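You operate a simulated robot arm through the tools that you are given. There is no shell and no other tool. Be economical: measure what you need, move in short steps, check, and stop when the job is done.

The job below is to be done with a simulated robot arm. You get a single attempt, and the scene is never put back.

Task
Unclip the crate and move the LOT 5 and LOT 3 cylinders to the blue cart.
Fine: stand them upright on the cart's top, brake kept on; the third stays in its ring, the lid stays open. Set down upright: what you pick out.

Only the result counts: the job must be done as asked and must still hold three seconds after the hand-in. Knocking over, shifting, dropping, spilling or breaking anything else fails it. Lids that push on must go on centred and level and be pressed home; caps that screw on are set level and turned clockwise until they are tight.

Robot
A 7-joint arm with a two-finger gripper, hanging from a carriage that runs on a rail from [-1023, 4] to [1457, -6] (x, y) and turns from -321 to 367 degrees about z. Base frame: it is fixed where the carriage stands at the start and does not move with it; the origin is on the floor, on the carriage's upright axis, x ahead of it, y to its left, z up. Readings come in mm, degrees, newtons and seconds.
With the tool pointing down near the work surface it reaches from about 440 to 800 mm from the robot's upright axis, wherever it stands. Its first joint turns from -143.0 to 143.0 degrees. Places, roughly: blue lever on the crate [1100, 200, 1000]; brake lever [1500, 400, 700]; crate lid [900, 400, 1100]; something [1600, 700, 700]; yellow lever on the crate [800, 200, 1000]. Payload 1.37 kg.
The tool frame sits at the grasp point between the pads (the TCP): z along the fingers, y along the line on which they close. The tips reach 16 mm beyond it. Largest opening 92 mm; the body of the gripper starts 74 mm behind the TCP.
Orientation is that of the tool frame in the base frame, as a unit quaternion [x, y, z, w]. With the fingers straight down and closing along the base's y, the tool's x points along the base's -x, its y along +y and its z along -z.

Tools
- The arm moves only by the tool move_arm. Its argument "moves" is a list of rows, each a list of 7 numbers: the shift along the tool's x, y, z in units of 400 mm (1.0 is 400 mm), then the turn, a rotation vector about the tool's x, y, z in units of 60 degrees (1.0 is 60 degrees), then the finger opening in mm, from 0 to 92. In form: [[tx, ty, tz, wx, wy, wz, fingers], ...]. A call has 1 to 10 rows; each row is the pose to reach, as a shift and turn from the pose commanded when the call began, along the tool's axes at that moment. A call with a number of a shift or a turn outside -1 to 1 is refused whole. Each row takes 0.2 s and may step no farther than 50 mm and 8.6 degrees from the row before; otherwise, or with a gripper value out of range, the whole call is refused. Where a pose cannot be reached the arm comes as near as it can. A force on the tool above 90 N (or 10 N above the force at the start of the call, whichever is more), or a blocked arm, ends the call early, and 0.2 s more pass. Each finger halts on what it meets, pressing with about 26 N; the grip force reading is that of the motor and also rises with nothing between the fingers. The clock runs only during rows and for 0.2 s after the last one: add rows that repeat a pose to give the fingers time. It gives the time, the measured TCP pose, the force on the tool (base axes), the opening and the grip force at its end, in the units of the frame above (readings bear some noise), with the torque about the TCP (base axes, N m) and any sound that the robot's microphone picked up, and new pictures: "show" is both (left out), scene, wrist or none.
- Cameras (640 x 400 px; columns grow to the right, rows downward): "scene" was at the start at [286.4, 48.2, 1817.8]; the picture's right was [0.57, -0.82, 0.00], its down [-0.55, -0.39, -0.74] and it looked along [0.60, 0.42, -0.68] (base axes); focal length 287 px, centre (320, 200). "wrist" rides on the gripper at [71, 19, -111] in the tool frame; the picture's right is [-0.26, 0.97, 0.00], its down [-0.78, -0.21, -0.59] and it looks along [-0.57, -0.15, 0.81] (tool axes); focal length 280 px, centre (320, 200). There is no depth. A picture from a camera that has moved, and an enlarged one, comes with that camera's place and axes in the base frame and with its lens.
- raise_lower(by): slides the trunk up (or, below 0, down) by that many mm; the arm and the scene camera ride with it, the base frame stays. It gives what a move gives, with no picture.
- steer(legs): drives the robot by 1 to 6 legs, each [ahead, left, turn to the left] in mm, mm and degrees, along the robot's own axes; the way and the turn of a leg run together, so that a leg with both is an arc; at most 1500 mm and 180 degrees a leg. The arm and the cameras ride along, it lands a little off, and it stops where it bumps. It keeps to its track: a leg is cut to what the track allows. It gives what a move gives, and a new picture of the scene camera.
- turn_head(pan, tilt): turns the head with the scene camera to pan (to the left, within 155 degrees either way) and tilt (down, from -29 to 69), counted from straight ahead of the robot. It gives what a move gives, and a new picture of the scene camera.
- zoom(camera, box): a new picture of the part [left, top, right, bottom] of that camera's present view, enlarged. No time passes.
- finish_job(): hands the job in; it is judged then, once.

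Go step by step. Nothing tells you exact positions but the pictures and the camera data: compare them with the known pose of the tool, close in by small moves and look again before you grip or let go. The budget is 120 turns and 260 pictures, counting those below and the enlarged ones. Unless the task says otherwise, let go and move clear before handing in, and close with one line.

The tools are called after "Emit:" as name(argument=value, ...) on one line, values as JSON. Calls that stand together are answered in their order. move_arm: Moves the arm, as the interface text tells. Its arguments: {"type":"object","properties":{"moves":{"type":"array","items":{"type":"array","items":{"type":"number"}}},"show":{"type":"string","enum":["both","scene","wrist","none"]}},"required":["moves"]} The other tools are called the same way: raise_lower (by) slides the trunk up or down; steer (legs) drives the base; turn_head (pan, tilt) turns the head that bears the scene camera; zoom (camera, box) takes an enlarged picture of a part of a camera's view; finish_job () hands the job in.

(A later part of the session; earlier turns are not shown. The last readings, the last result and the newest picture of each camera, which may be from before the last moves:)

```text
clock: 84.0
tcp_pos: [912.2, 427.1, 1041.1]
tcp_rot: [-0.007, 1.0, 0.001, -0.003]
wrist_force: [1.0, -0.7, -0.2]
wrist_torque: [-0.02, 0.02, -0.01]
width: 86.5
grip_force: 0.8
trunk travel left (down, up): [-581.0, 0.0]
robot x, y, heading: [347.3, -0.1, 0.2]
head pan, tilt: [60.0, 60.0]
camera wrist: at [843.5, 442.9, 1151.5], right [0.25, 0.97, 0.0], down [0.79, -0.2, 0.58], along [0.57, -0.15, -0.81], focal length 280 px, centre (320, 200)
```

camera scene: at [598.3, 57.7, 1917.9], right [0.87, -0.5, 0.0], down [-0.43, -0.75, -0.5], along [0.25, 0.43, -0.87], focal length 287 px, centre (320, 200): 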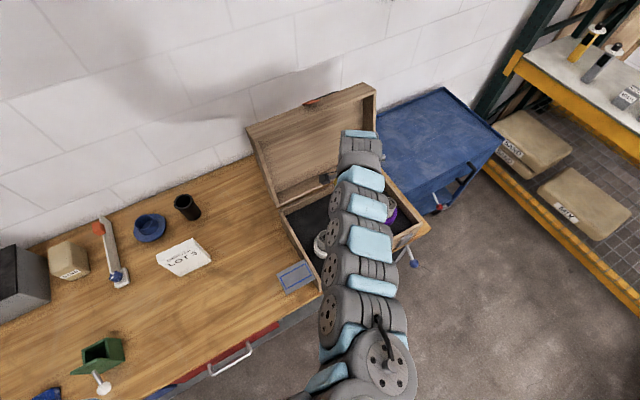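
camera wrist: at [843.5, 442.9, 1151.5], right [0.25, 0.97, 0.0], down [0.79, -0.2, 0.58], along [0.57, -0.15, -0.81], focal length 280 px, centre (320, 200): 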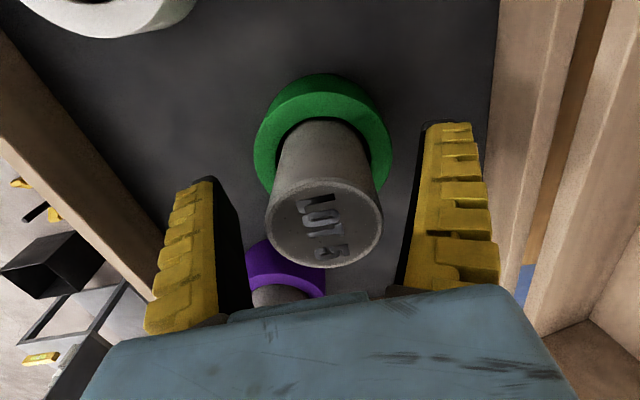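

Top is at ≈1057, axis ≈(920,426). I shift +8 mm, go 20 mm deeper and close.

Emit:
move_arm(moves=[[-0.02, -0.002, 0, 0, 0, 0, 86], [-0.02, -0.002, 0.05, 0, 0, 0, 86], [-0.02, -0.002, 0.05, 0, 0, 0, 40], [-0.02, -0.002, 0.05, 0, 0, 0, 40], [-0.02, -0.002, 0.05, 0, 0, 0, 40]], show="wrist")

```text
clock: 85.2
tcp_pos: [921.6, 427.1, 1023.2]
tcp_rot: [-0.006, 1.0, 0.002, -0.002]
wrist_force: [-7.5, -8.5, 28.3]
wrist_torque: [-0.24, -0.11, -0.08]
width: 43.8
grip_force: 26.8
trunk travel left (down, up): [-581.0, 0.0]
robot x, y, heading: [343.6, -1.6, -0.1]
head pan, tilt: [60.0, 60.0]
camera wrist: at [851.8, 443.8, 1133.2], right [0.25, 0.97, 0.0], down [0.79, -0.2, 0.58], along [0.57, -0.14, -0.81], focal length 280 px, centre (320, 200)
```

wrist: 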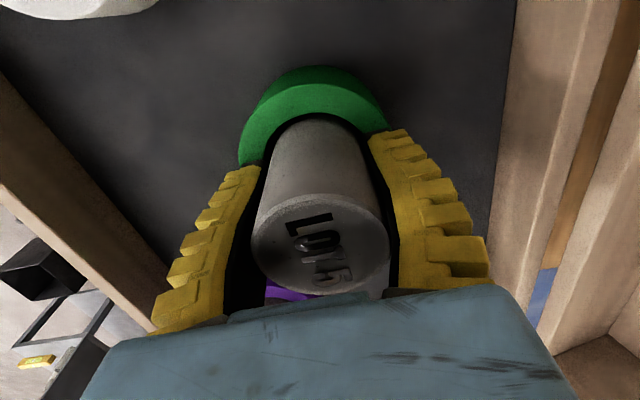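

Gripped at 44 mm. I lift slowly and check that only the cylinder comes.

Emit:
move_arm(moves=[[0, 0, -0.03, 0, 0, 0, 40], [0, 0, -0.06, 0, 0, 0, 40], [0, 0, -0.1, 0, 0, 0, 40]], show="wrist")

```text
clock: 86.0
tcp_pos: [920.3, 427.2, 1063.2]
tcp_rot: [-0.007, 1.0, 0.002, -0.004]
wrist_force: [0.8, 0.5, 0.6]
wrist_torque: [0.14, 0.01, 0.0]
width: 44.1
grip_force: 26.5
trunk travel left (down, up): [-581.0, 0.0]
robot x, y, heading: [347.0, -0.6, 0.4]
head pan, tilt: [60.0, 60.0]
camera wrist: at [851.0, 443.9, 1172.5], right [0.25, 0.97, 0.0], down [0.79, -0.2, 0.58], along [0.56, -0.14, -0.81], focal length 280 px, centre (320, 200)
```

wrist: 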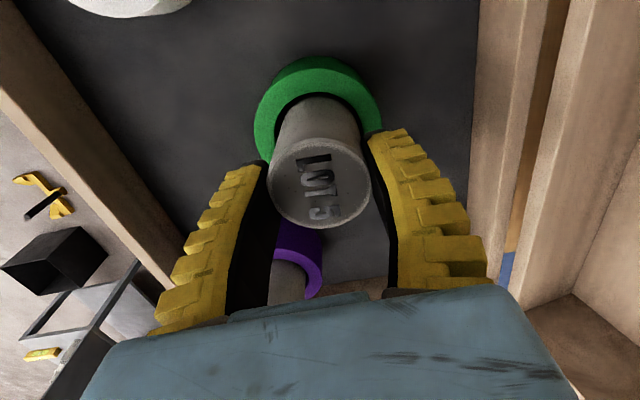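

The fingers slid up; the cylinder stayed. I go back down, regrip with more squeeze time, and lift a little while reading the force.

Emit:
move_arm(moves=[[0, 0, 0, 0, 0, 0, 80], [0, 0, 0.05, 0, 0, 0, 80], [0, 0, 0.09, 0, 0, 0, 80], [0, 0, 0.09, 0, 0, 0, 20], [0, 0, 0.09, 0, 0, 0, 0], [0, 0, 0.09, 0, 0, 0, 0], [0, 0, 0.09, 0, 0, 0, 0]], show="wrist")

Emit:
move_arm(moves=[[0, 0, -0.01, 0, 0, 0, 0], [0, 0, -0.02, 0, 0, 0, 0]], show="wrist")

```text
clock: 87.6
tcp_pos: [919.4, 426.4, 1027.8]
tcp_rot: [-0.008, 1.0, 0.001, -0.003]
wrist_force: [-4.6, -4.2, 14.6]
wrist_torque: [-0.14, 0.28, 0.02]
width: 44.4
grip_force: 26.0
trunk travel left (down, up): [-581.0, 0.0]
robot x, y, heading: [343.3, -0.1, 0.4]
head pan, tilt: [60.0, 60.0]
camera wrist: at [851.1, 443.3, 1138.4], right [0.25, 0.97, 0.0], down [0.79, -0.2, 0.58], along [0.57, -0.14, -0.81], focal length 280 px, centre (320, 200)
```

wrist: 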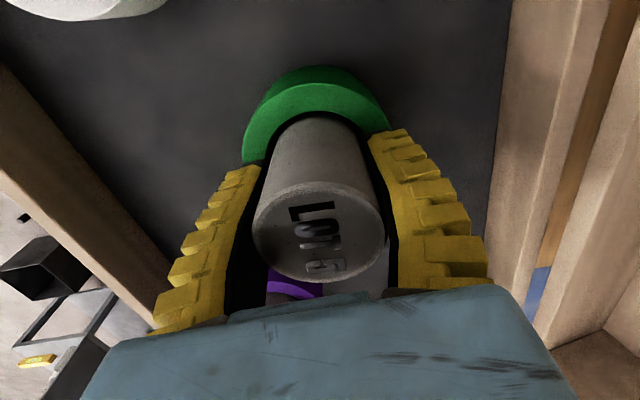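

```text
clock: 88.2
tcp_pos: [920.2, 426.7, 1033.6]
tcp_rot: [-0.006, 1.0, 0.002, -0.004]
wrist_force: [0.1, 0.0, -4.2]
wrist_torque: [-0.02, -0.03, 0.04]
width: 43.6
grip_force: 25.7
trunk travel left (down, up): [-581.0, 0.0]
robot x, y, heading: [343.4, -4.5, 0.3]
head pan, tilt: [60.0, 60.0]
camera wrist: at [851.2, 442.5, 1144.3], right [0.25, 0.97, 0.0], down [0.79, -0.2, 0.58], along [0.56, -0.14, -0.81], focal length 280 px, centre (320, 200)
```

wrist: 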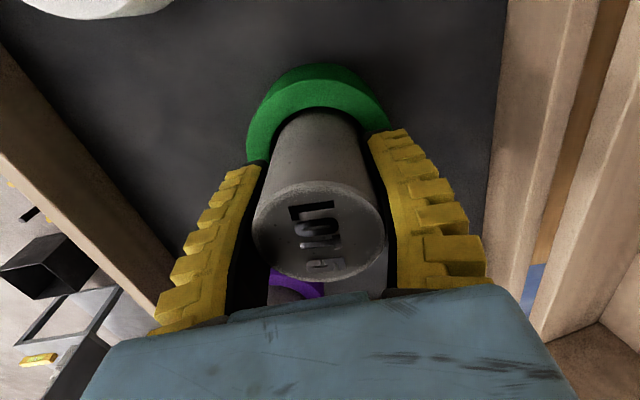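

Now it carries −4 N and the picture is unchanged relative to the gripper: it is lifting. I continue up slowly.

Emit:
move_arm(moves=[[0, 0, -0.02, 0, 0, 0, 0], [0, 0, -0.04, 0, 0, 0, 0], [0, 0, -0.06, 0, 0, 0, 0], [0, 0, -0.08, 0, 0, 0, 0]], show="wrist")

```text
clock: 89.2
tcp_pos: [919.7, 425.8, 1064.2]
tcp_rot: [-0.007, 1.0, 0.0, -0.004]
wrist_force: [-0.7, -0.2, -4.1]
wrist_torque: [0.0, -0.03, 0.01]
width: 43.7
grip_force: 25.7
trunk travel left (down, up): [-581.0, 0.0]
robot x, y, heading: [344.6, 1.3, 0.0]
head pan, tilt: [60.0, 60.0]
camera wrist: at [849.8, 441.7, 1174.9], right [0.25, 0.97, 0.0], down [0.79, -0.2, 0.58], along [0.56, -0.15, -0.81], focal length 280 px, centre (320, 200)
```

wrist: 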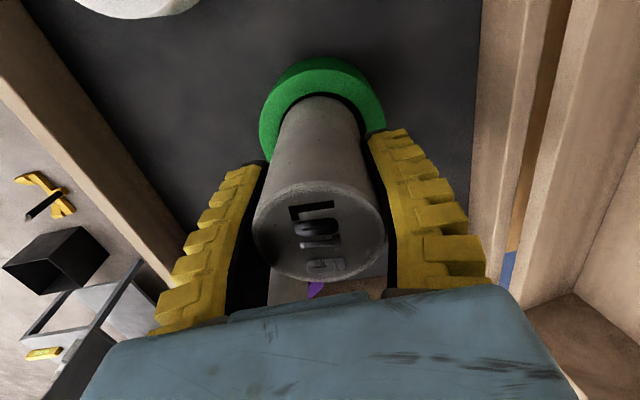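

LOT 5 is sliding out of its ring. I lift it clear of the crate, slowly.

Emit:
move_arm(moves=[[0, 0, -0.035, 0, 0, 0, 0], [0, 0, -0.07, 0, 0, 0, 0], [0, 0, -0.105, 0, 0, 0, 0], [0, 0, -0.14, 0, 0, 0, 0], [0, 0, -0.175, 0, 0, 0, 0], [0, 0, -0.21, 0, 0, 0, 0], [0, 0, -0.245, 0, 0, 0, 0], [0, 0, -0.28, 0, 0, 0, 0], [0, 0, -0.315, 0, 0, 0, 0], [0, 0, -0.34, 0, 0, 0, 0]])

```text
clock: 91.4
tcp_pos: [921.0, 426.2, 1201.4]
tcp_rot: [-0.008, 1.0, 0.002, -0.003]
wrist_force: [-0.1, -0.6, -4.2]
wrist_torque: [-0.01, -0.05, -0.01]
width: 43.8
grip_force: 25.7
trunk travel left (down, up): [-581.0, 0.0]
robot x, y, heading: [350.1, -2.8, -0.0]
head pan, tilt: [60.0, 60.0]
camera scene: at [598.1, 57.8, 1917.8], right [0.87, -0.5, 0.0], down [-0.43, -0.75, -0.5], along [0.25, 0.43, -0.87], focal length 287 px, centre (320, 200)
camera wrist: at [851.9, 442.8, 1312.2], right [0.25, 0.97, 0.0], down [0.79, -0.2, 0.58], along [0.56, -0.14, -0.81], focal length 280 px, centre (320, 200)
```

scene: 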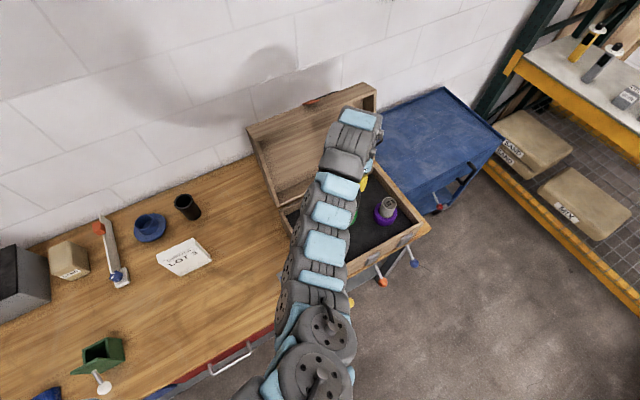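
wrist: 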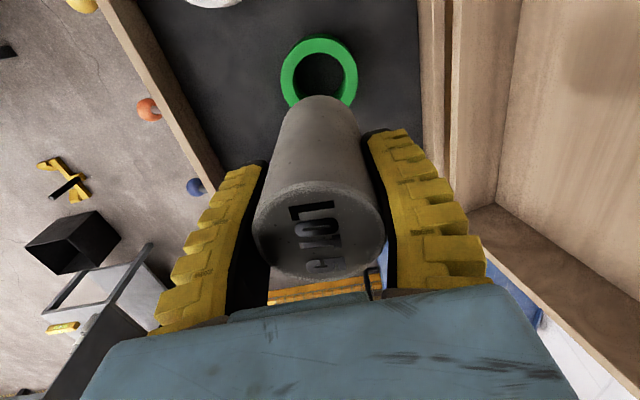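

LOT 5 is clear (about 103 mm long, bottom ≈70 mm below the TCP). I drive along the rail toward the cart and look.

Emit:
steer(legs=[[300, 0, 0]])

Emit:
turn_head(pan=35, tilt=50)

```text
clock: 93.4
tcp_pos: [1215.6, 422.5, 1201.5]
tcp_rot: [-0.005, 1.0, 0.001, -0.004]
wrist_force: [-0.3, 0.0, -4.1]
wrist_torque: [0.01, -0.02, 0.03]
width: 43.9
grip_force: 25.8
trunk travel left (down, up): [-581.0, 0.0]
robot x, y, heading: [638.4, -2.5, -0.3]
head pan, tilt: [60.0, 60.0]
camera scene: at [891.2, 55.7, 1917.8], right [0.87, -0.5, 0.0], down [-0.43, -0.75, -0.5], along [0.25, 0.43, -0.87], focal length 287 px, centre (320, 200)
```

scene: 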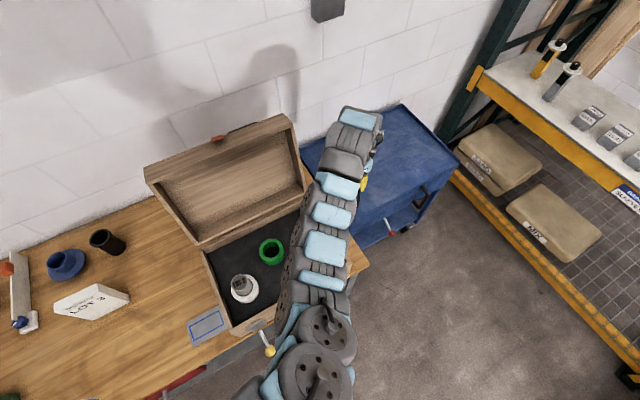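

```text
clock: 94.3
tcp_pos: [1216.7, 422.9, 1202.1]
tcp_rot: [-0.005, 1.0, 0.0, -0.004]
wrist_force: [-0.2, -0.1, -5.2]
wrist_torque: [0.02, 0.0, 0.0]
width: 43.7
grip_force: 26.4
trunk travel left (down, up): [-581.0, 0.0]
robot x, y, heading: [638.3, -2.2, 0.2]
head pan, tilt: [35.0, 50.0]
camera scene: at [920.9, 42.2, 1930.3], right [0.57, -0.82, 0.0], down [-0.63, -0.44, -0.64], along [0.53, 0.37, -0.77], focal length 287 px, centre (320, 200)
```

scene: 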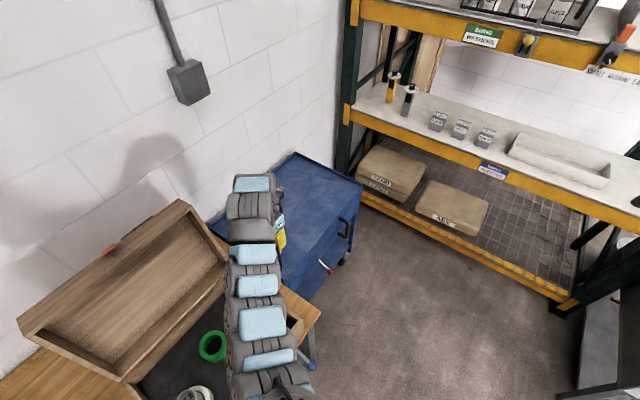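

I drive further so the cylinder is over the cart, then measure the cart's top height from wrist pictures at two heights.

Emit:
steer(legs=[[200, 0, 0]])

Emit:
move_arm(moves=[[0, 0, 0, 0, 0, 0, 0]], show="wrist")

Emit:
raise_lower(by=-100)

Emit:
move_arm(moves=[[0, 0, 0, 0, 0, 0, 0]], show="both")

```text
clock: 95.9
tcp_pos: [1415.7, 419.6, 1201.7]
tcp_rot: [-0.004, 1.0, 0.001, -0.003]
wrist_force: [0.0, 0.5, -5.2]
wrist_torque: [0.03, -0.02, -0.01]
width: 43.9
grip_force: 26.2
trunk travel left (down, up): [-581.0, 0.0]
robot x, y, heading: [836.5, -6.6, 0.1]
head pan, tilt: [35.0, 50.0]
camera scene: at [1119.8, 40.2, 1930.4], right [0.57, -0.82, 0.0], down [-0.63, -0.44, -0.64], along [0.53, 0.37, -0.77], focal length 287 px, centre (320, 200)
```

scene: 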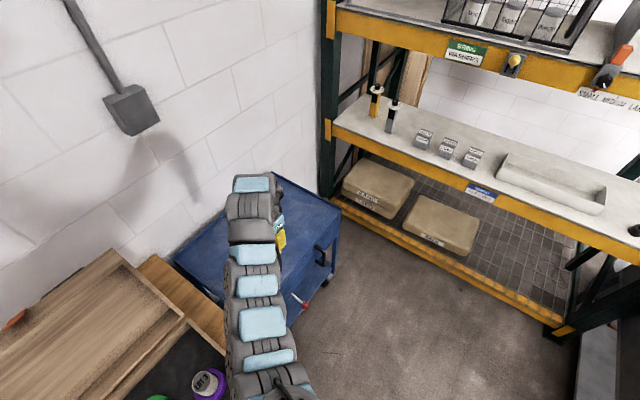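

```text
clock: 96.3
tcp_pos: [1415.7, 418.9, 1200.4]
tcp_rot: [-0.003, 1.0, 0.001, -0.003]
wrist_force: [-0.2, 0.0, -4.3]
wrist_torque: [0.02, -0.05, 0.03]
width: 43.8
grip_force: 26.1
trunk travel left (down, up): [-581.0, 0.0]
robot x, y, heading: [838.5, -5.0, -0.2]
head pan, tilt: [35.0, 50.0]
camera wrist: at [1347.0, 436.8, 1311.8], right [0.26, 0.97, 0.0], down [0.79, -0.21, 0.58], along [0.56, -0.15, -0.81], focal length 280 px, centre (320, 200)
```

wrist: 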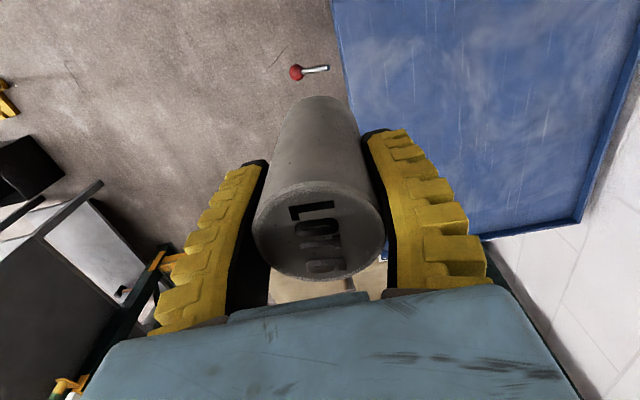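

```text
clock: 97.6
tcp_pos: [1416.5, 419.0, 1101.9]
tcp_rot: [-0.002, 1.0, 0.001, -0.003]
wrist_force: [0.2, -0.6, -3.7]
wrist_torque: [0.0, 0.0, -0.03]
width: 43.9
grip_force: 26.2
trunk travel left (down, up): [-481.0, 100.0]
robot x, y, heading: [837.0, -8.3, -0.3]
head pan, tilt: [35.0, 50.0]
```

```text
clock: 98.0
tcp_pos: [1416.2, 419.1, 1101.9]
tcp_rot: [-0.003, 1.0, 0.002, -0.004]
wrist_force: [0.3, -0.4, -4.3]
wrist_torque: [0.04, 0.0, 0.02]
width: 43.6
grip_force: 25.9
trunk travel left (down, up): [-481.0, 100.0]
robot x, y, heading: [837.6, -0.4, -0.5]
head pan, tilt: [35.0, 50.0]
camera scene: at [1119.8, 40.2, 1830.4], right [0.57, -0.82, 0.0], down [-0.63, -0.44, -0.64], along [0.53, 0.37, -0.77], focal length 287 px, centre (320, 200)
camera wrist: at [1347.1, 436.8, 1211.9], right [0.26, 0.97, 0.0], down [0.79, -0.21, 0.58], along [0.56, -0.15, -0.81], focal length 280 px, centre (320, 200)
```

scene: 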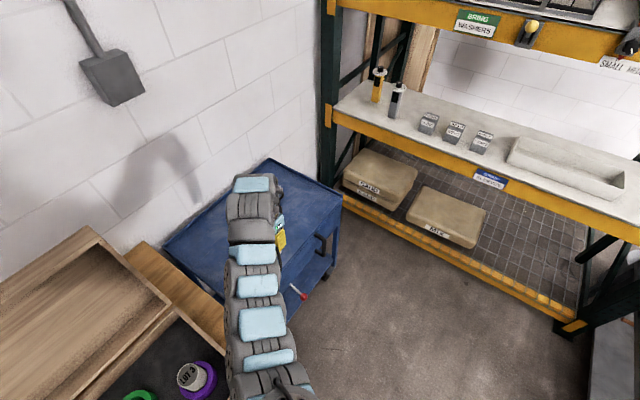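
wrist: 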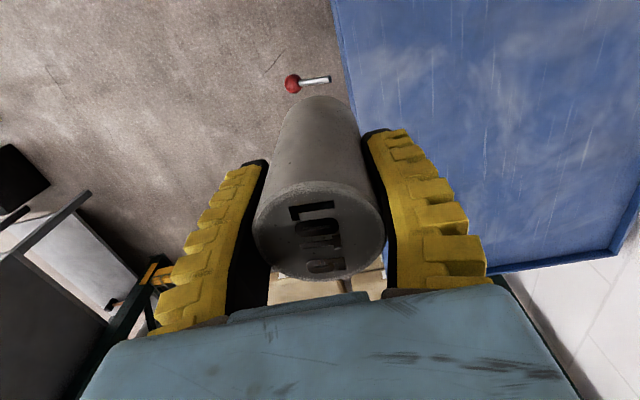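

The cart's front edge is at y≈457, its top roughly z≈815, so I must go in to y≈570. I drive 150 mm on, then bring the arm in slowly.

Emit:
steer(legs=[[150, 0, 0]])

Emit:
move_arm(moves=[[0.02, 0.04, 0, 0, 0, 0, 0], [0.04, 0.08, 0, 0, 0, 0, 0], [0.06, 0.12, 0, 0, 0, 0, 0], [0.09, 0.16, 0, 0, 0, 0, 0], [0.12, 0.2, 0, 0, 0, 0, 0], [0.15, 0.24, 0, 0, 0, 0, 0], [0.18, 0.28, 0, 0, 0, 0, 0], [0.21, 0.32, 0, 0, 0, 0, 0], [0.24, 0.36, 0, 0, 0, 0, 0], [0.27, 0.38, 0, 0, 0, 0, 0]])

```text
clock: 99.3
tcp_pos: [1560.9, 418.5, 1101.6]
tcp_rot: [-0.003, 1.0, 0.001, -0.004]
wrist_force: [-0.5, 0.2, -4.2]
wrist_torque: [0.01, -0.03, 0.02]
width: 43.7
grip_force: 25.5
trunk travel left (down, up): [-481.0, 100.0]
robot x, y, heading: [987.0, -3.6, -0.2]
head pan, tilt: [35.0, 50.0]
camera scene: at [1264.4, 39.4, 1830.4], right [0.57, -0.82, 0.0], down [-0.63, -0.44, -0.64], along [0.53, 0.37, -0.77], focal length 287 px, centre (320, 200)
```

scene: 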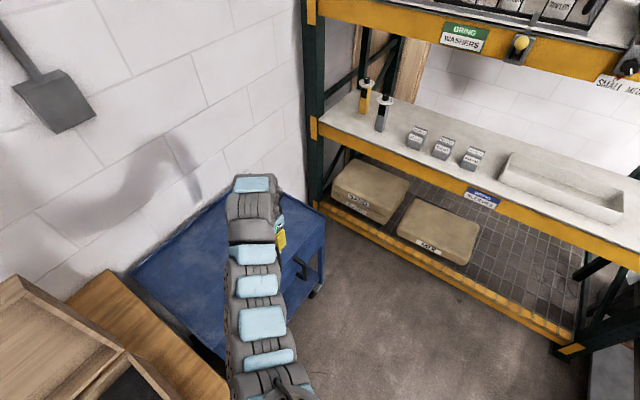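

```text
clock: 101.5
tcp_pos: [1450.6, 573.8, 1102.5]
tcp_rot: [-0.003, 1.0, 0.001, -0.003]
wrist_force: [0.2, -0.5, -3.6]
wrist_torque: [-0.03, -0.01, 0.01]
width: 43.9
grip_force: 26.4
trunk travel left (down, up): [-481.0, 100.0]
robot x, y, heading: [981.9, -5.6, -0.1]
head pan, tilt: [35.0, 50.0]
camera scene: at [1264.4, 39.4, 1830.4], right [0.57, -0.82, 0.0], down [-0.63, -0.44, -0.64], along [0.53, 0.37, -0.77], focal length 287 px, centre (320, 200)
camera wrist: at [1381.7, 591.0, 1213.0], right [0.26, 0.97, 0.0], down [0.79, -0.21, 0.58], along [0.56, -0.15, -0.81], focal length 280 px, centre (320, 200)
```

scene: 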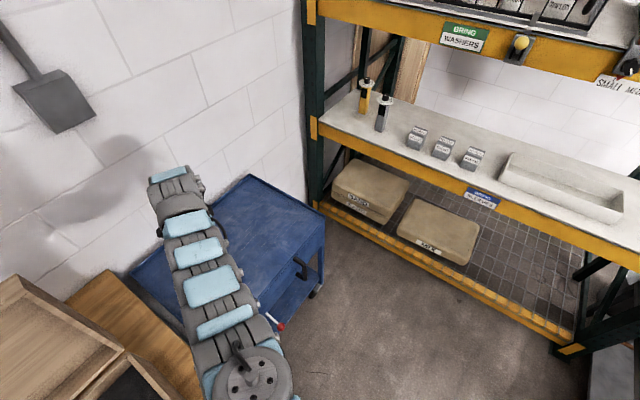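
wrist: 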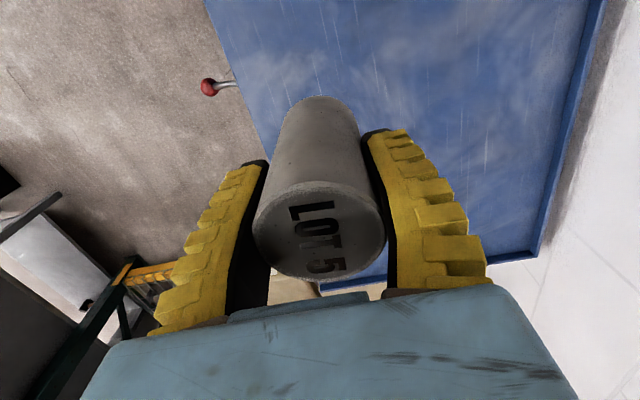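

Cart top comes out at z≈785, front edge y≈451, so (1450,572) is well inside. I lower the trunk until the cylinder is about 30 mm above it.

Emit:
raise_lower(by=-205)

Emit:
move_arm(moves=[[0, 0, 0.01, 0, 0, 0, 0], [0, 0, 0.02, 0, 0, 0, 0]])

```text
clock: 103.8
tcp_pos: [1450.9, 574.0, 897.5]
tcp_rot: [-0.003, 1.0, 0.001, -0.003]
wrist_force: [0.1, 0.9, -4.3]
wrist_torque: [0.0, 0.02, -0.02]
width: 43.6
grip_force: 26.0
trunk travel left (down, up): [-276.0, 305.0]
robot x, y, heading: [983.9, -3.2, -0.2]
head pan, tilt: [35.0, 50.0]
```

```text
clock: 104.4
tcp_pos: [1450.5, 573.2, 889.1]
tcp_rot: [-0.003, 1.0, 0.0, -0.003]
wrist_force: [-1.0, 0.1, -3.6]
wrist_torque: [-0.03, -0.02, 0.01]
width: 43.9
grip_force: 25.6
trunk travel left (down, up): [-276.0, 305.0]
robot x, y, heading: [983.1, -5.8, 0.1]
head pan, tilt: [35.0, 50.0]
camera scene: at [1264.4, 39.3, 1625.4], right [0.57, -0.82, 0.0], down [-0.63, -0.44, -0.64], along [0.53, 0.37, -0.77], focal length 287 px, centre (320, 200)
camera wrist: at [1381.9, 590.5, 999.3], right [0.26, 0.97, 0.0], down [0.79, -0.21, 0.58], along [0.56, -0.15, -0.81], focal length 280 px, centre (320, 200)
```

scene: 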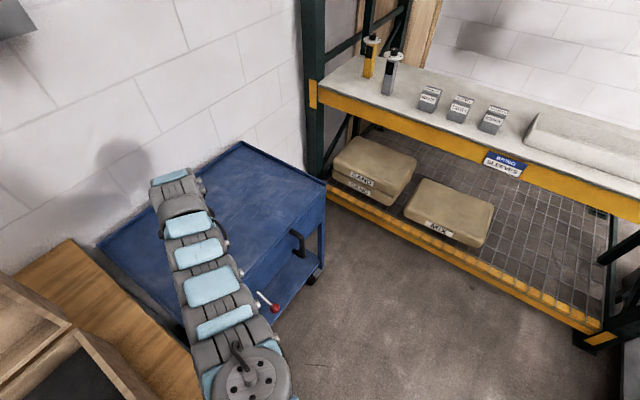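
wrist: 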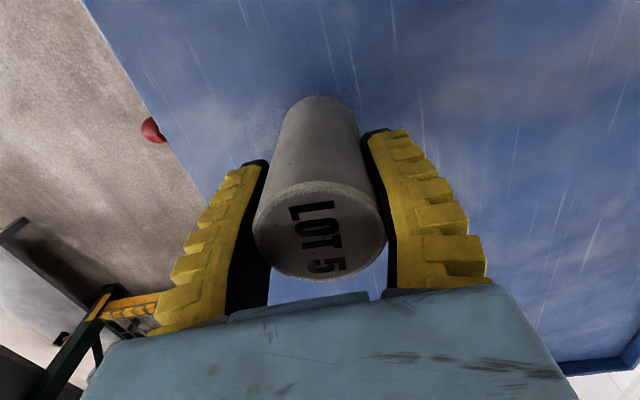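

Still airborne. I descend in 4 mm steps watching the force.

Emit:
move_arm(moves=[[0, 0, 0.01, 0, 0, 0, 0], [0, 0, 0.02, 0, 0, 0, 0], [0, 0, 0.03, 0, 0, 0, 0], [0, 0, 0.04, 0, 0, 0, 0], [0, 0, 0.05, 0, 0, 0, 0]], show="wrist")

```text
clock: 105.6
tcp_pos: [1450.3, 573.0, 871.4]
tcp_rot: [-0.003, 1.0, 0.001, -0.004]
wrist_force: [0.5, 0.3, -4.6]
wrist_torque: [0.0, 0.01, -0.04]
width: 43.7
grip_force: 26.2
trunk travel left (down, up): [-276.0, 305.0]
robot x, y, heading: [985.5, -1.2, -0.2]
head pan, tilt: [35.0, 50.0]
camera wrist: at [1380.9, 590.6, 980.2], right [0.26, 0.97, 0.0], down [0.79, -0.21, 0.58], along [0.56, -0.15, -0.81], focal length 280 px, centre (320, 200)
```

wrist: 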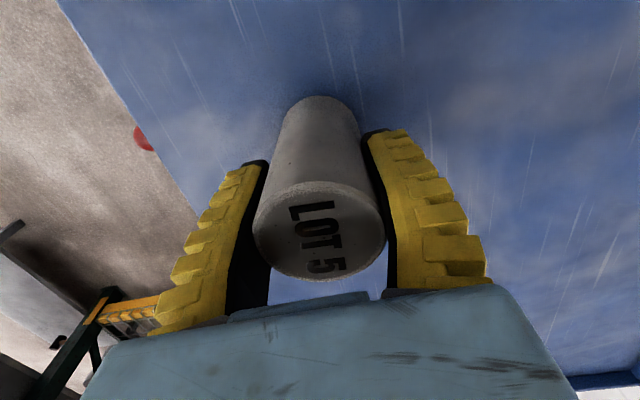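

Emit:
move_arm(moves=[[0, 0, 0.0075, 0, 0, 0, 0], [0, 0, 0.015, 0, 0, 0, 0], [0, 0, 0.0225, 0, 0, 0, 0]], show="none")

Emit:
move_arm(moves=[[0, 0, 0.005, 0, 0, 0, 0], [0, 0, 0.01, 0, 0, 0, 0]], show="none")

```text
clock: 106.4
tcp_pos: [1453.0, 574.7, 862.9]
tcp_rot: [-0.003, 1.0, 0.003, -0.003]
wrist_force: [-5.3, -7.3, 23.3]
wrist_torque: [-0.11, 0.12, -0.04]
width: 44.2
grip_force: 26.6
trunk travel left (down, up): [-276.0, 305.0]
robot x, y, heading: [984.8, -2.9, -0.4]
head pan, tilt: [35.0, 50.0]
```

```text
clock: 107.0
tcp_pos: [1452.2, 575.8, 857.3]
tcp_rot: [-0.002, 1.0, 0.001, -0.003]
wrist_force: [-7.3, -4.3, 21.3]
wrist_torque: [-0.08, 0.14, 0.01]
width: 44.6
grip_force: 25.3
trunk travel left (down, up): [-276.0, 305.0]
robot x, y, heading: [982.4, -3.8, -0.2]
head pan, tilt: [35.0, 50.0]
```

Contact with the cart (force +21 N). I ease off a little, then open and rise.

Emit:
move_arm(moves=[[0, 0, -0.01, 0, 0, 0, 0], [0, 0, -0.01, 0, 0, 0, 60], [0, 0, -0.01, 0, 0, 0, 88], [0, 0, -0.01, 0, 0, 0, 88]], show="wrist")

```text
clock: 108.0
tcp_pos: [1451.2, 573.3, 859.7]
tcp_rot: [-0.002, 1.0, 0.002, -0.004]
wrist_force: [-0.1, 0.4, 0.1]
wrist_torque: [0.02, -0.01, -0.01]
width: 88.4
grip_force: 0.0
trunk travel left (down, up): [-276.0, 305.0]
robot x, y, heading: [984.1, -3.7, -0.3]
head pan, tilt: [35.0, 50.0]
camera wrist: at [1383.1, 590.6, 970.5], right [0.26, 0.97, 0.0], down [0.79, -0.21, 0.58], along [0.56, -0.15, -0.81], focal length 280 px, centre (320, 200)
```

wrist: 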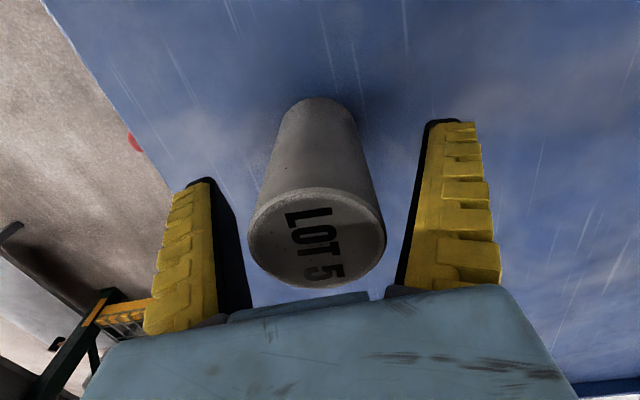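

LOT 5 stands upright. I rise with the trunk, draw the arm back toward y≈355, then drive back over LOT 3.

Emit:
raise_lower(by=305)

Emit:
move_arm(moves=[[-0.03, -0.06, -0.02, 0, 0, 0, 88], [-0.06, -0.12, -0.04, 0, 0, 0, 88], [-0.09, -0.18, -0.06, 0, 0, 0, 88], [-0.12, -0.25, -0.08, 0, 0, 0, 88], [-0.15, -0.32, -0.1, 0, 0, 0, 88], [-0.18, -0.39, -0.12, 0, 0, 0, 88], [-0.22, -0.46, -0.12, 0, 0, 0, 88], [-0.265, -0.545, -0.12, 0, 0, 0, 88]])

```text
clock: 111.0
tcp_pos: [1451.7, 573.2, 1165.0]
tcp_rot: [-0.003, 1.0, 0.001, -0.003]
wrist_force: [-0.5, -0.2, 1.2]
wrist_torque: [-0.01, -0.03, -0.03]
width: 88.4
grip_force: 0.6
trunk travel left (down, up): [-581.0, 0.0]
robot x, y, heading: [982.3, -3.0, -0.2]
head pan, tilt: [35.0, 50.0]
```

```text
clock: 112.8
tcp_pos: [1558.9, 354.5, 1210.8]
tcp_rot: [-0.003, 1.0, 0.001, -0.005]
wrist_force: [-0.4, 0.6, 0.2]
wrist_torque: [-0.02, -0.02, 0.03]
width: 88.6
grip_force: 0.1
trunk travel left (down, up): [-581.0, 0.0]
robot x, y, heading: [980.3, -8.8, -0.4]
head pan, tilt: [35.0, 50.0]
camera scene: at [1264.5, 39.7, 1930.5], right [0.57, -0.82, 0.0], down [-0.63, -0.44, -0.64], along [0.53, 0.37, -0.77], focal length 287 px, centre (320, 200)
camera wrist: at [1490.4, 372.4, 1322.4], right [0.26, 0.97, 0.0], down [0.79, -0.21, 0.58], along [0.56, -0.15, -0.81], focal length 280 px, centre (320, 200)
```

scene: 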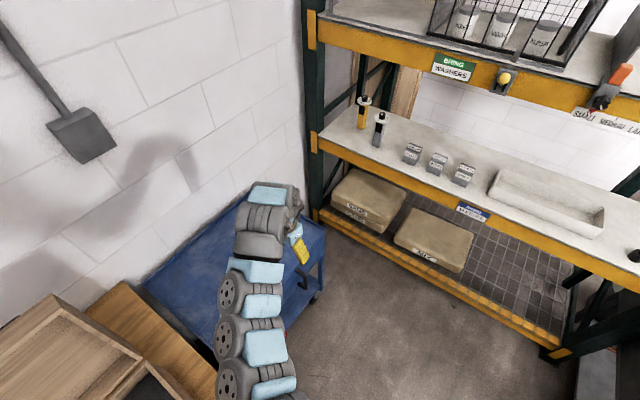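
wrist: 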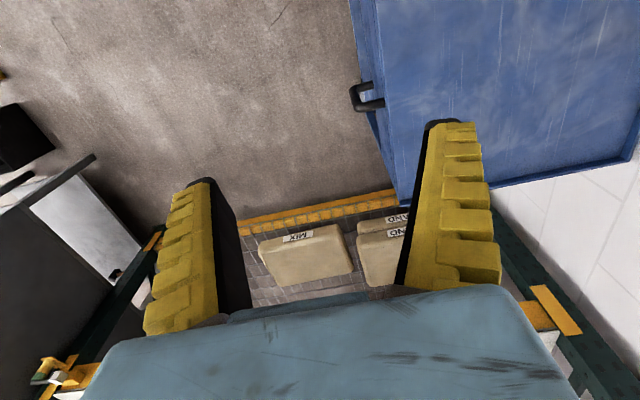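

Now drive back 515 mm to put the gripper over LOT 3.

Emit:
steer(legs=[[-515, 0, 0]])

Emit:
move_arm(moves=[[0, 0, 0.06, 0, 0, 0, 88]], show="wrist")

```text
clock: 115.8
tcp_pos: [1045.4, 360.3, 1212.3]
tcp_rot: [-0.006, 1.0, 0.001, -0.003]
wrist_force: [-0.2, 0.4, 0.2]
wrist_torque: [0.05, 0.01, -0.01]
width: 88.4
grip_force: 0.1
trunk travel left (down, up): [-581.0, 0.0]
robot x, y, heading: [470.4, -2.4, 0.1]
head pan, tilt: [35.0, 50.0]
camera scene: at [752.6, 43.6, 1930.5], right [0.58, -0.82, 0.0], down [-0.63, -0.44, -0.64], along [0.53, 0.37, -0.77], focal length 287 px, centre (320, 200)
```

scene: 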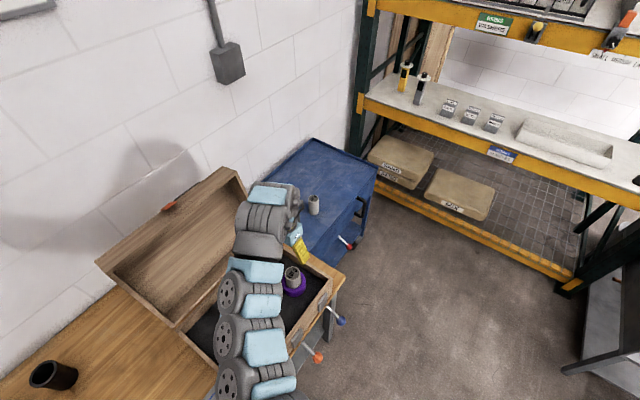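

```text
clock: 116.2
tcp_pos: [1044.5, 360.3, 1186.7]
tcp_rot: [-0.006, 1.0, 0.001, -0.003]
wrist_force: [0.0, -1.2, 0.2]
wrist_torque: [-0.03, 0.0, -0.01]
width: 88.4
grip_force: 0.7
trunk travel left (down, up): [-581.0, 0.0]
robot x, y, heading: [469.2, -2.0, 0.2]
head pan, tilt: [35.0, 50.0]
camera wrist: at [976.3, 377.7, 1296.8], right [0.25, 0.97, 0.0], down [0.79, -0.2, 0.58], along [0.56, -0.15, -0.81], focal length 280 px, centre (320, 200)
```

wrist: 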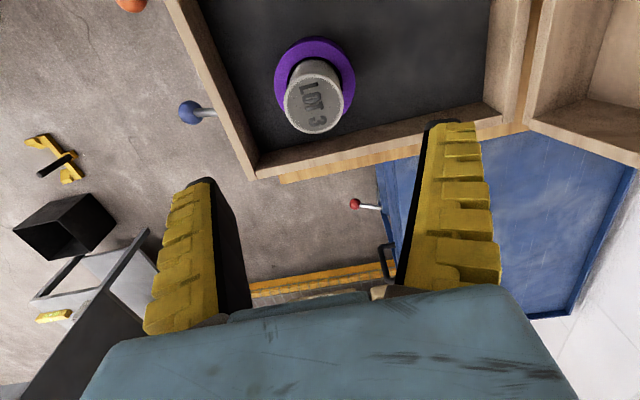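

LOT 3's top is at ≈(1044,356). I descend over it to z≈1060 and check.

Emit:
move_arm(moves=[[0, -0.01, 0.08, 0, 0, 0, 88], [0, -0.01, 0.16, 0, 0, 0, 88], [0, -0.01, 0.24, 0, 0, 0, 88], [0, -0.01, 0.32, 0, 0, 0, 88]], show="wrist")

```text
clock: 117.2
tcp_pos: [1046.6, 357.1, 1059.8]
tcp_rot: [-0.006, 1.0, 0.002, -0.004]
wrist_force: [-0.3, 0.4, -0.5]
wrist_torque: [-0.05, 0.0, 0.02]
width: 88.5
grip_force: 0.3
trunk travel left (down, up): [-581.0, 0.0]
robot x, y, heading: [468.2, -2.3, 0.2]
head pan, tilt: [35.0, 50.0]
camera wrist: at [977.3, 374.1, 1170.2], right [0.25, 0.97, 0.0], down [0.79, -0.2, 0.58], along [0.56, -0.14, -0.81], focal length 280 px, centre (320, 200)
```

wrist: 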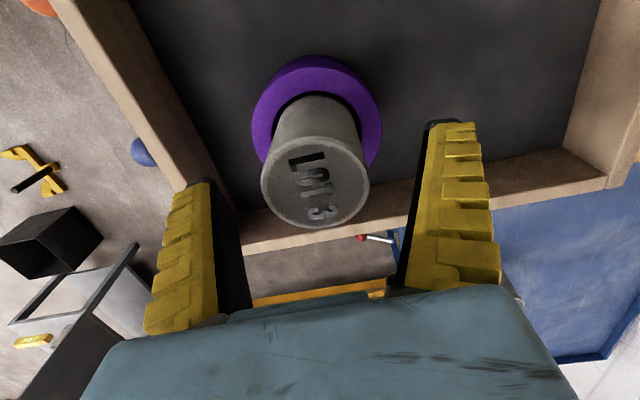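

Aligned. I go down to z≈1026 and close.

Emit:
move_arm(moves=[[0, -0.005, 0.04, 0, 0, 0, 88], [0, -0.005, 0.085, 0, 0, 0, 88], [0, -0.005, 0.085, 0, 0, 0, 20], [0, -0.005, 0.085, 0, 0, 0, 0], [0, -0.005, 0.085, 0, 0, 0, 0], [0, -0.005, 0.085, 0, 0, 0, 0]], show="none")

Emit:
move_arm(moves=[[0, 0, -0.01, 0, 0, 0, 0], [0, 0, -0.02, 0, 0, 0, 0], [0, 0, -0.035, 0, 0, 0, 0]], show="wrist")

```text
clock: 118.6
tcp_pos: [1045.2, 355.7, 1026.3]
tcp_rot: [-0.006, 1.0, 0.002, -0.004]
wrist_force: [-3.1, -2.0, 4.1]
wrist_torque: [-0.03, 0.38, 0.03]
width: 45.0
grip_force: 25.6
trunk travel left (down, up): [-581.0, 0.0]
robot x, y, heading: [471.6, 2.1, 0.4]
head pan, tilt: [35.0, 50.0]
```

```text
clock: 119.4
tcp_pos: [1044.1, 356.4, 1040.6]
tcp_rot: [-0.007, 1.0, 0.001, -0.004]
wrist_force: [0.0, 0.5, -4.8]
wrist_torque: [0.03, 0.01, -0.02]
width: 44.8
grip_force: 26.0
trunk travel left (down, up): [-581.0, 0.0]
robot x, y, heading: [470.8, 1.2, 0.0]
head pan, tilt: [35.0, 50.0]
camera wrist: at [975.2, 373.4, 1150.8], right [0.25, 0.97, 0.0], down [0.79, -0.2, 0.58], along [0.56, -0.15, -0.81], focal length 280 px, centre (320, 200)
```

wrist: 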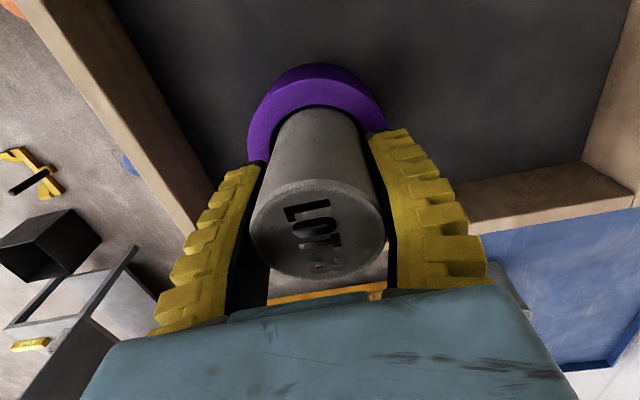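

Held (−4.8 N). I lift it clear of the crate slowly.

Emit:
move_arm(moves=[[0, 0, -0.03, 0, 0, 0, 0], [0, 0, -0.065, 0, 0, 0, 0], [0, 0, -0.1, 0, 0, 0, 0], [0, 0, -0.14, 0, 0, 0, 0], [0, 0, -0.18, 0, 0, 0, 0], [0, 0, -0.22, 0, 0, 0, 0], [0, 0, -0.26, 0, 0, 0, 0], [0, 0, -0.3, 0, 0, 0, 0], [0, 0, -0.34, 0, 0, 0, 0], [0, 0, -0.38, 0, 0, 0, 0]], show="wrist")

```text
clock: 121.6
tcp_pos: [1045.5, 354.2, 1193.4]
tcp_rot: [-0.006, 1.0, 0.001, -0.003]
wrist_force: [-0.2, -0.1, -3.6]
wrist_torque: [-0.02, -0.01, 0.0]
width: 44.6
grip_force: 26.0
trunk travel left (down, up): [-581.0, 0.0]
robot x, y, heading: [472.6, -1.1, 0.1]
head pan, tilt: [35.0, 50.0]
camera wrist: at [976.3, 371.0, 1303.2], right [0.25, 0.97, 0.0], down [0.79, -0.2, 0.58], along [0.56, -0.15, -0.81], focal length 280 px, centre (320, 200)
```

wrist: 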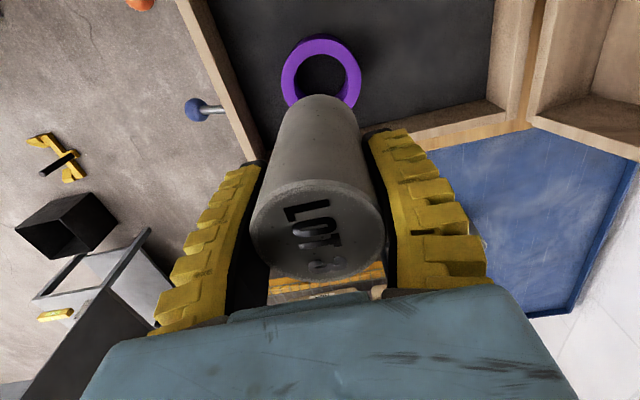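

I drive to place LOT 3 about 150 mm beyond LOT 5 on the cart.

Emit:
steer(legs=[[660, 0, 0]])

Emit:
move_arm(moves=[[0.03, 0.06, 0, 0, 0, 0, 0], [0.05, 0.12, 0, 0, 0, 0, 0], [0.08, 0.18, 0, 0, 0, 0, 0], [0.11, 0.24, 0, 0, 0, 0, 0], [0.14, 0.3, 0, 0, 0, 0, 0], [0.17, 0.36, 0, 0, 0, 0, 0], [0.2, 0.42, 0, 0, 0, 0, 0], [0.23, 0.48, 0, 0, 0, 0, 0], [0.255, 0.535, 0, 0, 0, 0, 0]])

```text
clock: 125.3
tcp_pos: [1717.4, 345.9, 1193.6]
tcp_rot: [-0.001, 1.0, 0.001, -0.004]
wrist_force: [0.3, -0.2, -4.1]
wrist_torque: [-0.03, -0.03, -0.02]
width: 44.5
grip_force: 25.7
trunk travel left (down, up): [-581.0, 0.0]
robot x, y, heading: [1140.9, -2.8, -0.3]
head pan, tilt: [35.0, 50.0]
camera scene: at [1421.4, 38.4, 1930.4], right [0.57, -0.82, 0.0], down [-0.63, -0.44, -0.64], along [0.53, 0.37, -0.77], focal length 287 px, centre (320, 200)
```

scene: 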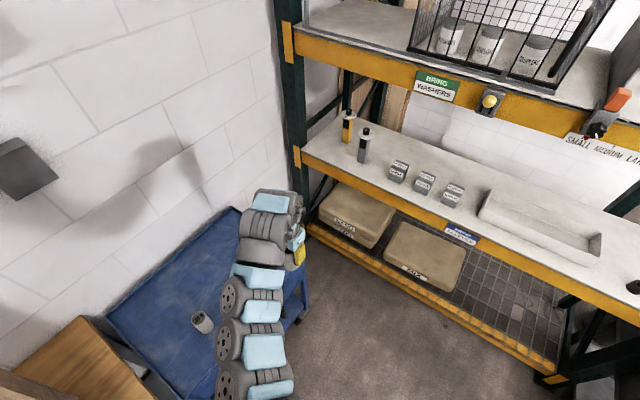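

```text
clock: 127.3
tcp_pos: [1615.4, 560.3, 1192.9]
tcp_rot: [-0.002, 1.0, 0.001, -0.004]
wrist_force: [0.8, 0.1, -5.3]
wrist_torque: [0.04, 0.0, 0.01]
width: 44.8
grip_force: 26.1
trunk travel left (down, up): [-581.0, 0.0]
robot x, y, heading: [1139.7, -6.4, -0.4]
head pan, tilt: [35.0, 50.0]
camera scene: at [1421.4, 38.2, 1930.3], right [0.57, -0.82, 0.0], down [-0.63, -0.44, -0.64], along [0.53, 0.37, -0.77], focal length 287 px, centre (320, 200)
camera wrist: at [1546.5, 577.0, 1302.3], right [0.26, 0.97, 0.0], down [0.79, -0.21, 0.58], along [0.56, -0.15, -0.81], focal length 280 px, centre (320, 200)
```

scene: 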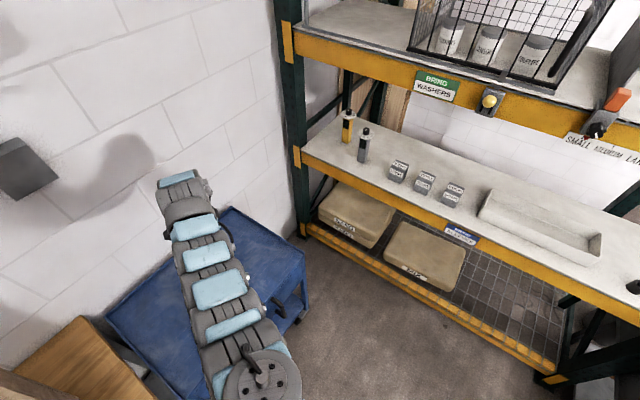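
wrist: 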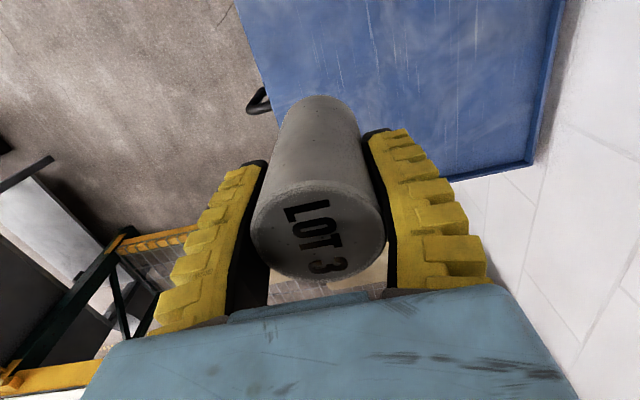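

I lower the trunk by 305 mm (TCP ≈888, contact expected ≈863).

Emit:
raise_lower(by=-305)

Emit:
move_arm(moves=[[0, 0, 0.01, 0, 0, 0, 0], [0, 0, 0.02, 0, 0, 0, 0], [0, 0, 0.03, 0, 0, 0, 0], [0, 0, 0.0375, 0, 0, 0, 0]], show="wrist")

```text
clock: 130.3
tcp_pos: [1615.6, 559.5, 887.6]
tcp_rot: [-0.002, 1.0, 0.001, -0.004]
wrist_force: [0.6, -0.2, -4.8]
wrist_torque: [0.03, 0.01, 0.03]
width: 44.4
grip_force: 26.1
trunk travel left (down, up): [-276.0, 305.0]
robot x, y, heading: [1137.4, -6.5, -0.3]
head pan, tilt: [35.0, 50.0]
```

```text
clock: 131.3
tcp_pos: [1617.0, 558.8, 872.7]
tcp_rot: [-0.002, 1.0, 0.001, -0.004]
wrist_force: [0.1, -1.2, -4.1]
wrist_torque: [0.03, 0.01, 0.0]
width: 44.7
grip_force: 26.1
trunk travel left (down, up): [-276.0, 305.0]
robot x, y, heading: [1143.2, -7.3, -0.3]
head pan, tilt: [35.0, 50.0]
camera wrist: at [1547.1, 577.6, 982.5], right [0.26, 0.97, 0.0], down [0.78, -0.21, 0.58], along [0.56, -0.15, -0.81], focal length 280 px, centre (320, 200)
```

wrist: 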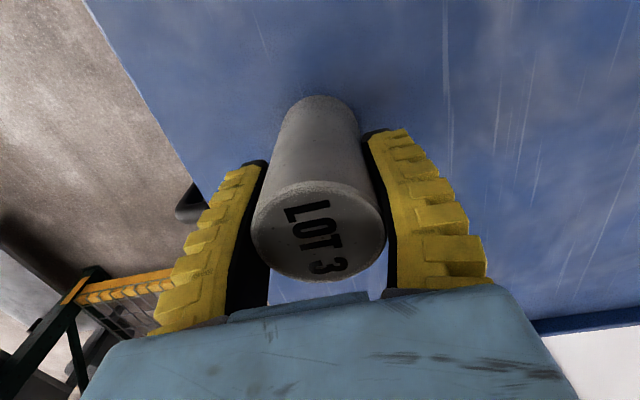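

Emit:
move_arm(moves=[[0, 0, 0.0075, 0, 0, 0, 0], [0, 0, 0.015, 0, 0, 0, 0], [0, 0, 0.0225, 0, 0, 0, 0]], show="none")

Emit:
move_arm(moves=[[0, 0, 0.005, 0, 0, 0, 0], [0, 0, 0.01, 0, 0, 0, 0]], show="none")

```text
clock: 132.1
tcp_pos: [1615.5, 560.5, 864.1]
tcp_rot: [-0.002, 1.0, 0.002, -0.003]
wrist_force: [-0.7, -0.2, -4.7]
wrist_torque: [0.0, -0.02, -0.02]
width: 44.4
grip_force: 26.3
trunk travel left (down, up): [-276.0, 305.0]
robot x, y, heading: [1140.3, -1.6, -0.4]
head pan, tilt: [35.0, 50.0]
```

```text
clock: 132.7
tcp_pos: [1614.9, 561.8, 861.6]
tcp_rot: [-0.002, 1.0, 0.003, -0.003]
wrist_force: [-7.8, -6.5, 24.1]
wrist_torque: [-0.17, 0.13, 0.01]
width: 45.0
grip_force: 25.8
trunk travel left (down, up): [-276.0, 305.0]
robot x, y, heading: [1132.6, -7.2, -0.3]
head pan, tilt: [35.0, 50.0]
```

Contact (+24 N). I ease off 3 mm and release.

Emit:
move_arm(moves=[[0, 0, -0.008, 0, 0, 0, 0], [0, 0, -0.008, 0, 0, 0, 60], [0, 0, -0.008, 0, 0, 0, 88], [0, 0, -0.008, 0, 0, 0, 88]], show="wrist")

Emit:
raise_lower(by=305)

Emit:
move_arm(moves=[[-0.03, -0.06, -0.02, 0, 0, 0, 88], [-0.06, -0.12, -0.04, 0, 0, 0, 88], [-0.09, -0.18, -0.06, 0, 0, 0, 88], [-0.12, -0.25, -0.08, 0, 0, 0, 88], [-0.15, -0.32, -0.1, 0, 0, 0, 88], [-0.18, -0.39, -0.12, 0, 0, 0, 88], [-0.22, -0.46, -0.12, 0, 0, 0, 88]], show="none")

Emit:
turn_head(pan=75, tilt=50)

```text
clock: 133.7
tcp_pos: [1617.6, 559.5, 861.8]
tcp_rot: [-0.002, 1.0, 0.001, -0.004]
wrist_force: [0.0, -0.4, -0.1]
wrist_torque: [-0.02, 0.0, 0.0]
width: 88.5
grip_force: 0.1
trunk travel left (down, up): [-276.0, 305.0]
robot x, y, heading: [1140.1, -4.0, -0.5]
head pan, tilt: [35.0, 50.0]
camera wrist: at [1547.0, 577.4, 972.1], right [0.26, 0.97, 0.0], down [0.78, -0.21, 0.58], along [0.56, -0.15, -0.81], focal length 280 px, centre (320, 200)
```

wrist: 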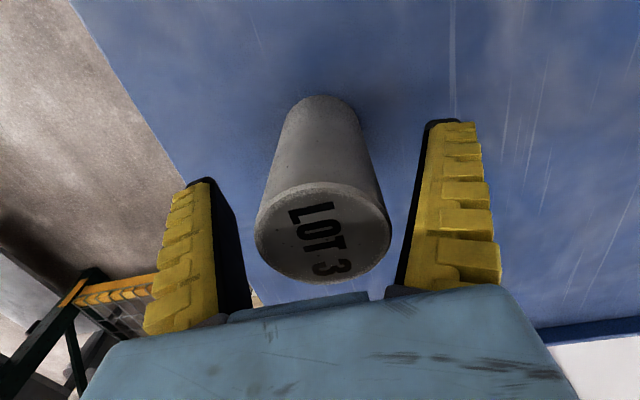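

```text
clock: 136.8
tcp_pos: [1616.3, 559.4, 1167.3]
tcp_rot: [-0.002, 1.0, 0.002, -0.004]
wrist_force: [-0.7, -0.2, 0.3]
wrist_torque: [0.01, -0.01, -0.03]
width: 88.3
grip_force: 0.2
trunk travel left (down, up): [-581.0, 0.0]
robot x, y, heading: [1136.4, -3.7, -0.3]
head pan, tilt: [35.0, 50.0]
```

```text
clock: 138.4
tcp_pos: [1701.8, 373.1, 1215.9]
tcp_rot: [-0.002, 1.0, 0.002, -0.004]
wrist_force: [-0.8, -0.3, 0.0]
wrist_torque: [-0.05, -0.01, 0.0]
width: 88.5
grip_force: 0.3
trunk travel left (down, up): [-581.0, 0.0]
robot x, y, heading: [1141.0, -3.7, -0.2]
head pan, tilt: [35.0, 50.0]
```

```text
clock: 139.4
tcp_pos: [1702.3, 375.1, 1216.1]
tcp_rot: [-0.003, 1.0, 0.002, -0.003]
wrist_force: [0.2, 0.3, -0.1]
wrist_torque: [0.04, -0.01, 0.01]
width: 88.7
grip_force: 0.3
trunk travel left (down, up): [-581.0, 0.0]
robot x, y, heading: [1134.5, -4.6, -0.1]
head pan, tilt: [75.0, 50.0]
camera scene: at [1378.6, 68.9, 1930.5], right [0.96, -0.27, 0.0], down [-0.2, -0.74, -0.64], along [0.17, 0.62, -0.77], focal length 287 px, centre (320, 200)
```

scene: 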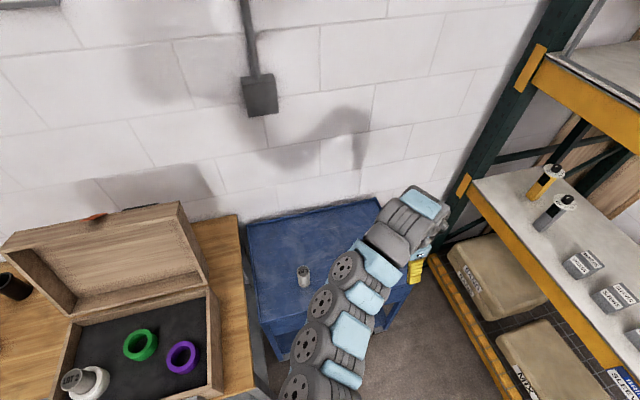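

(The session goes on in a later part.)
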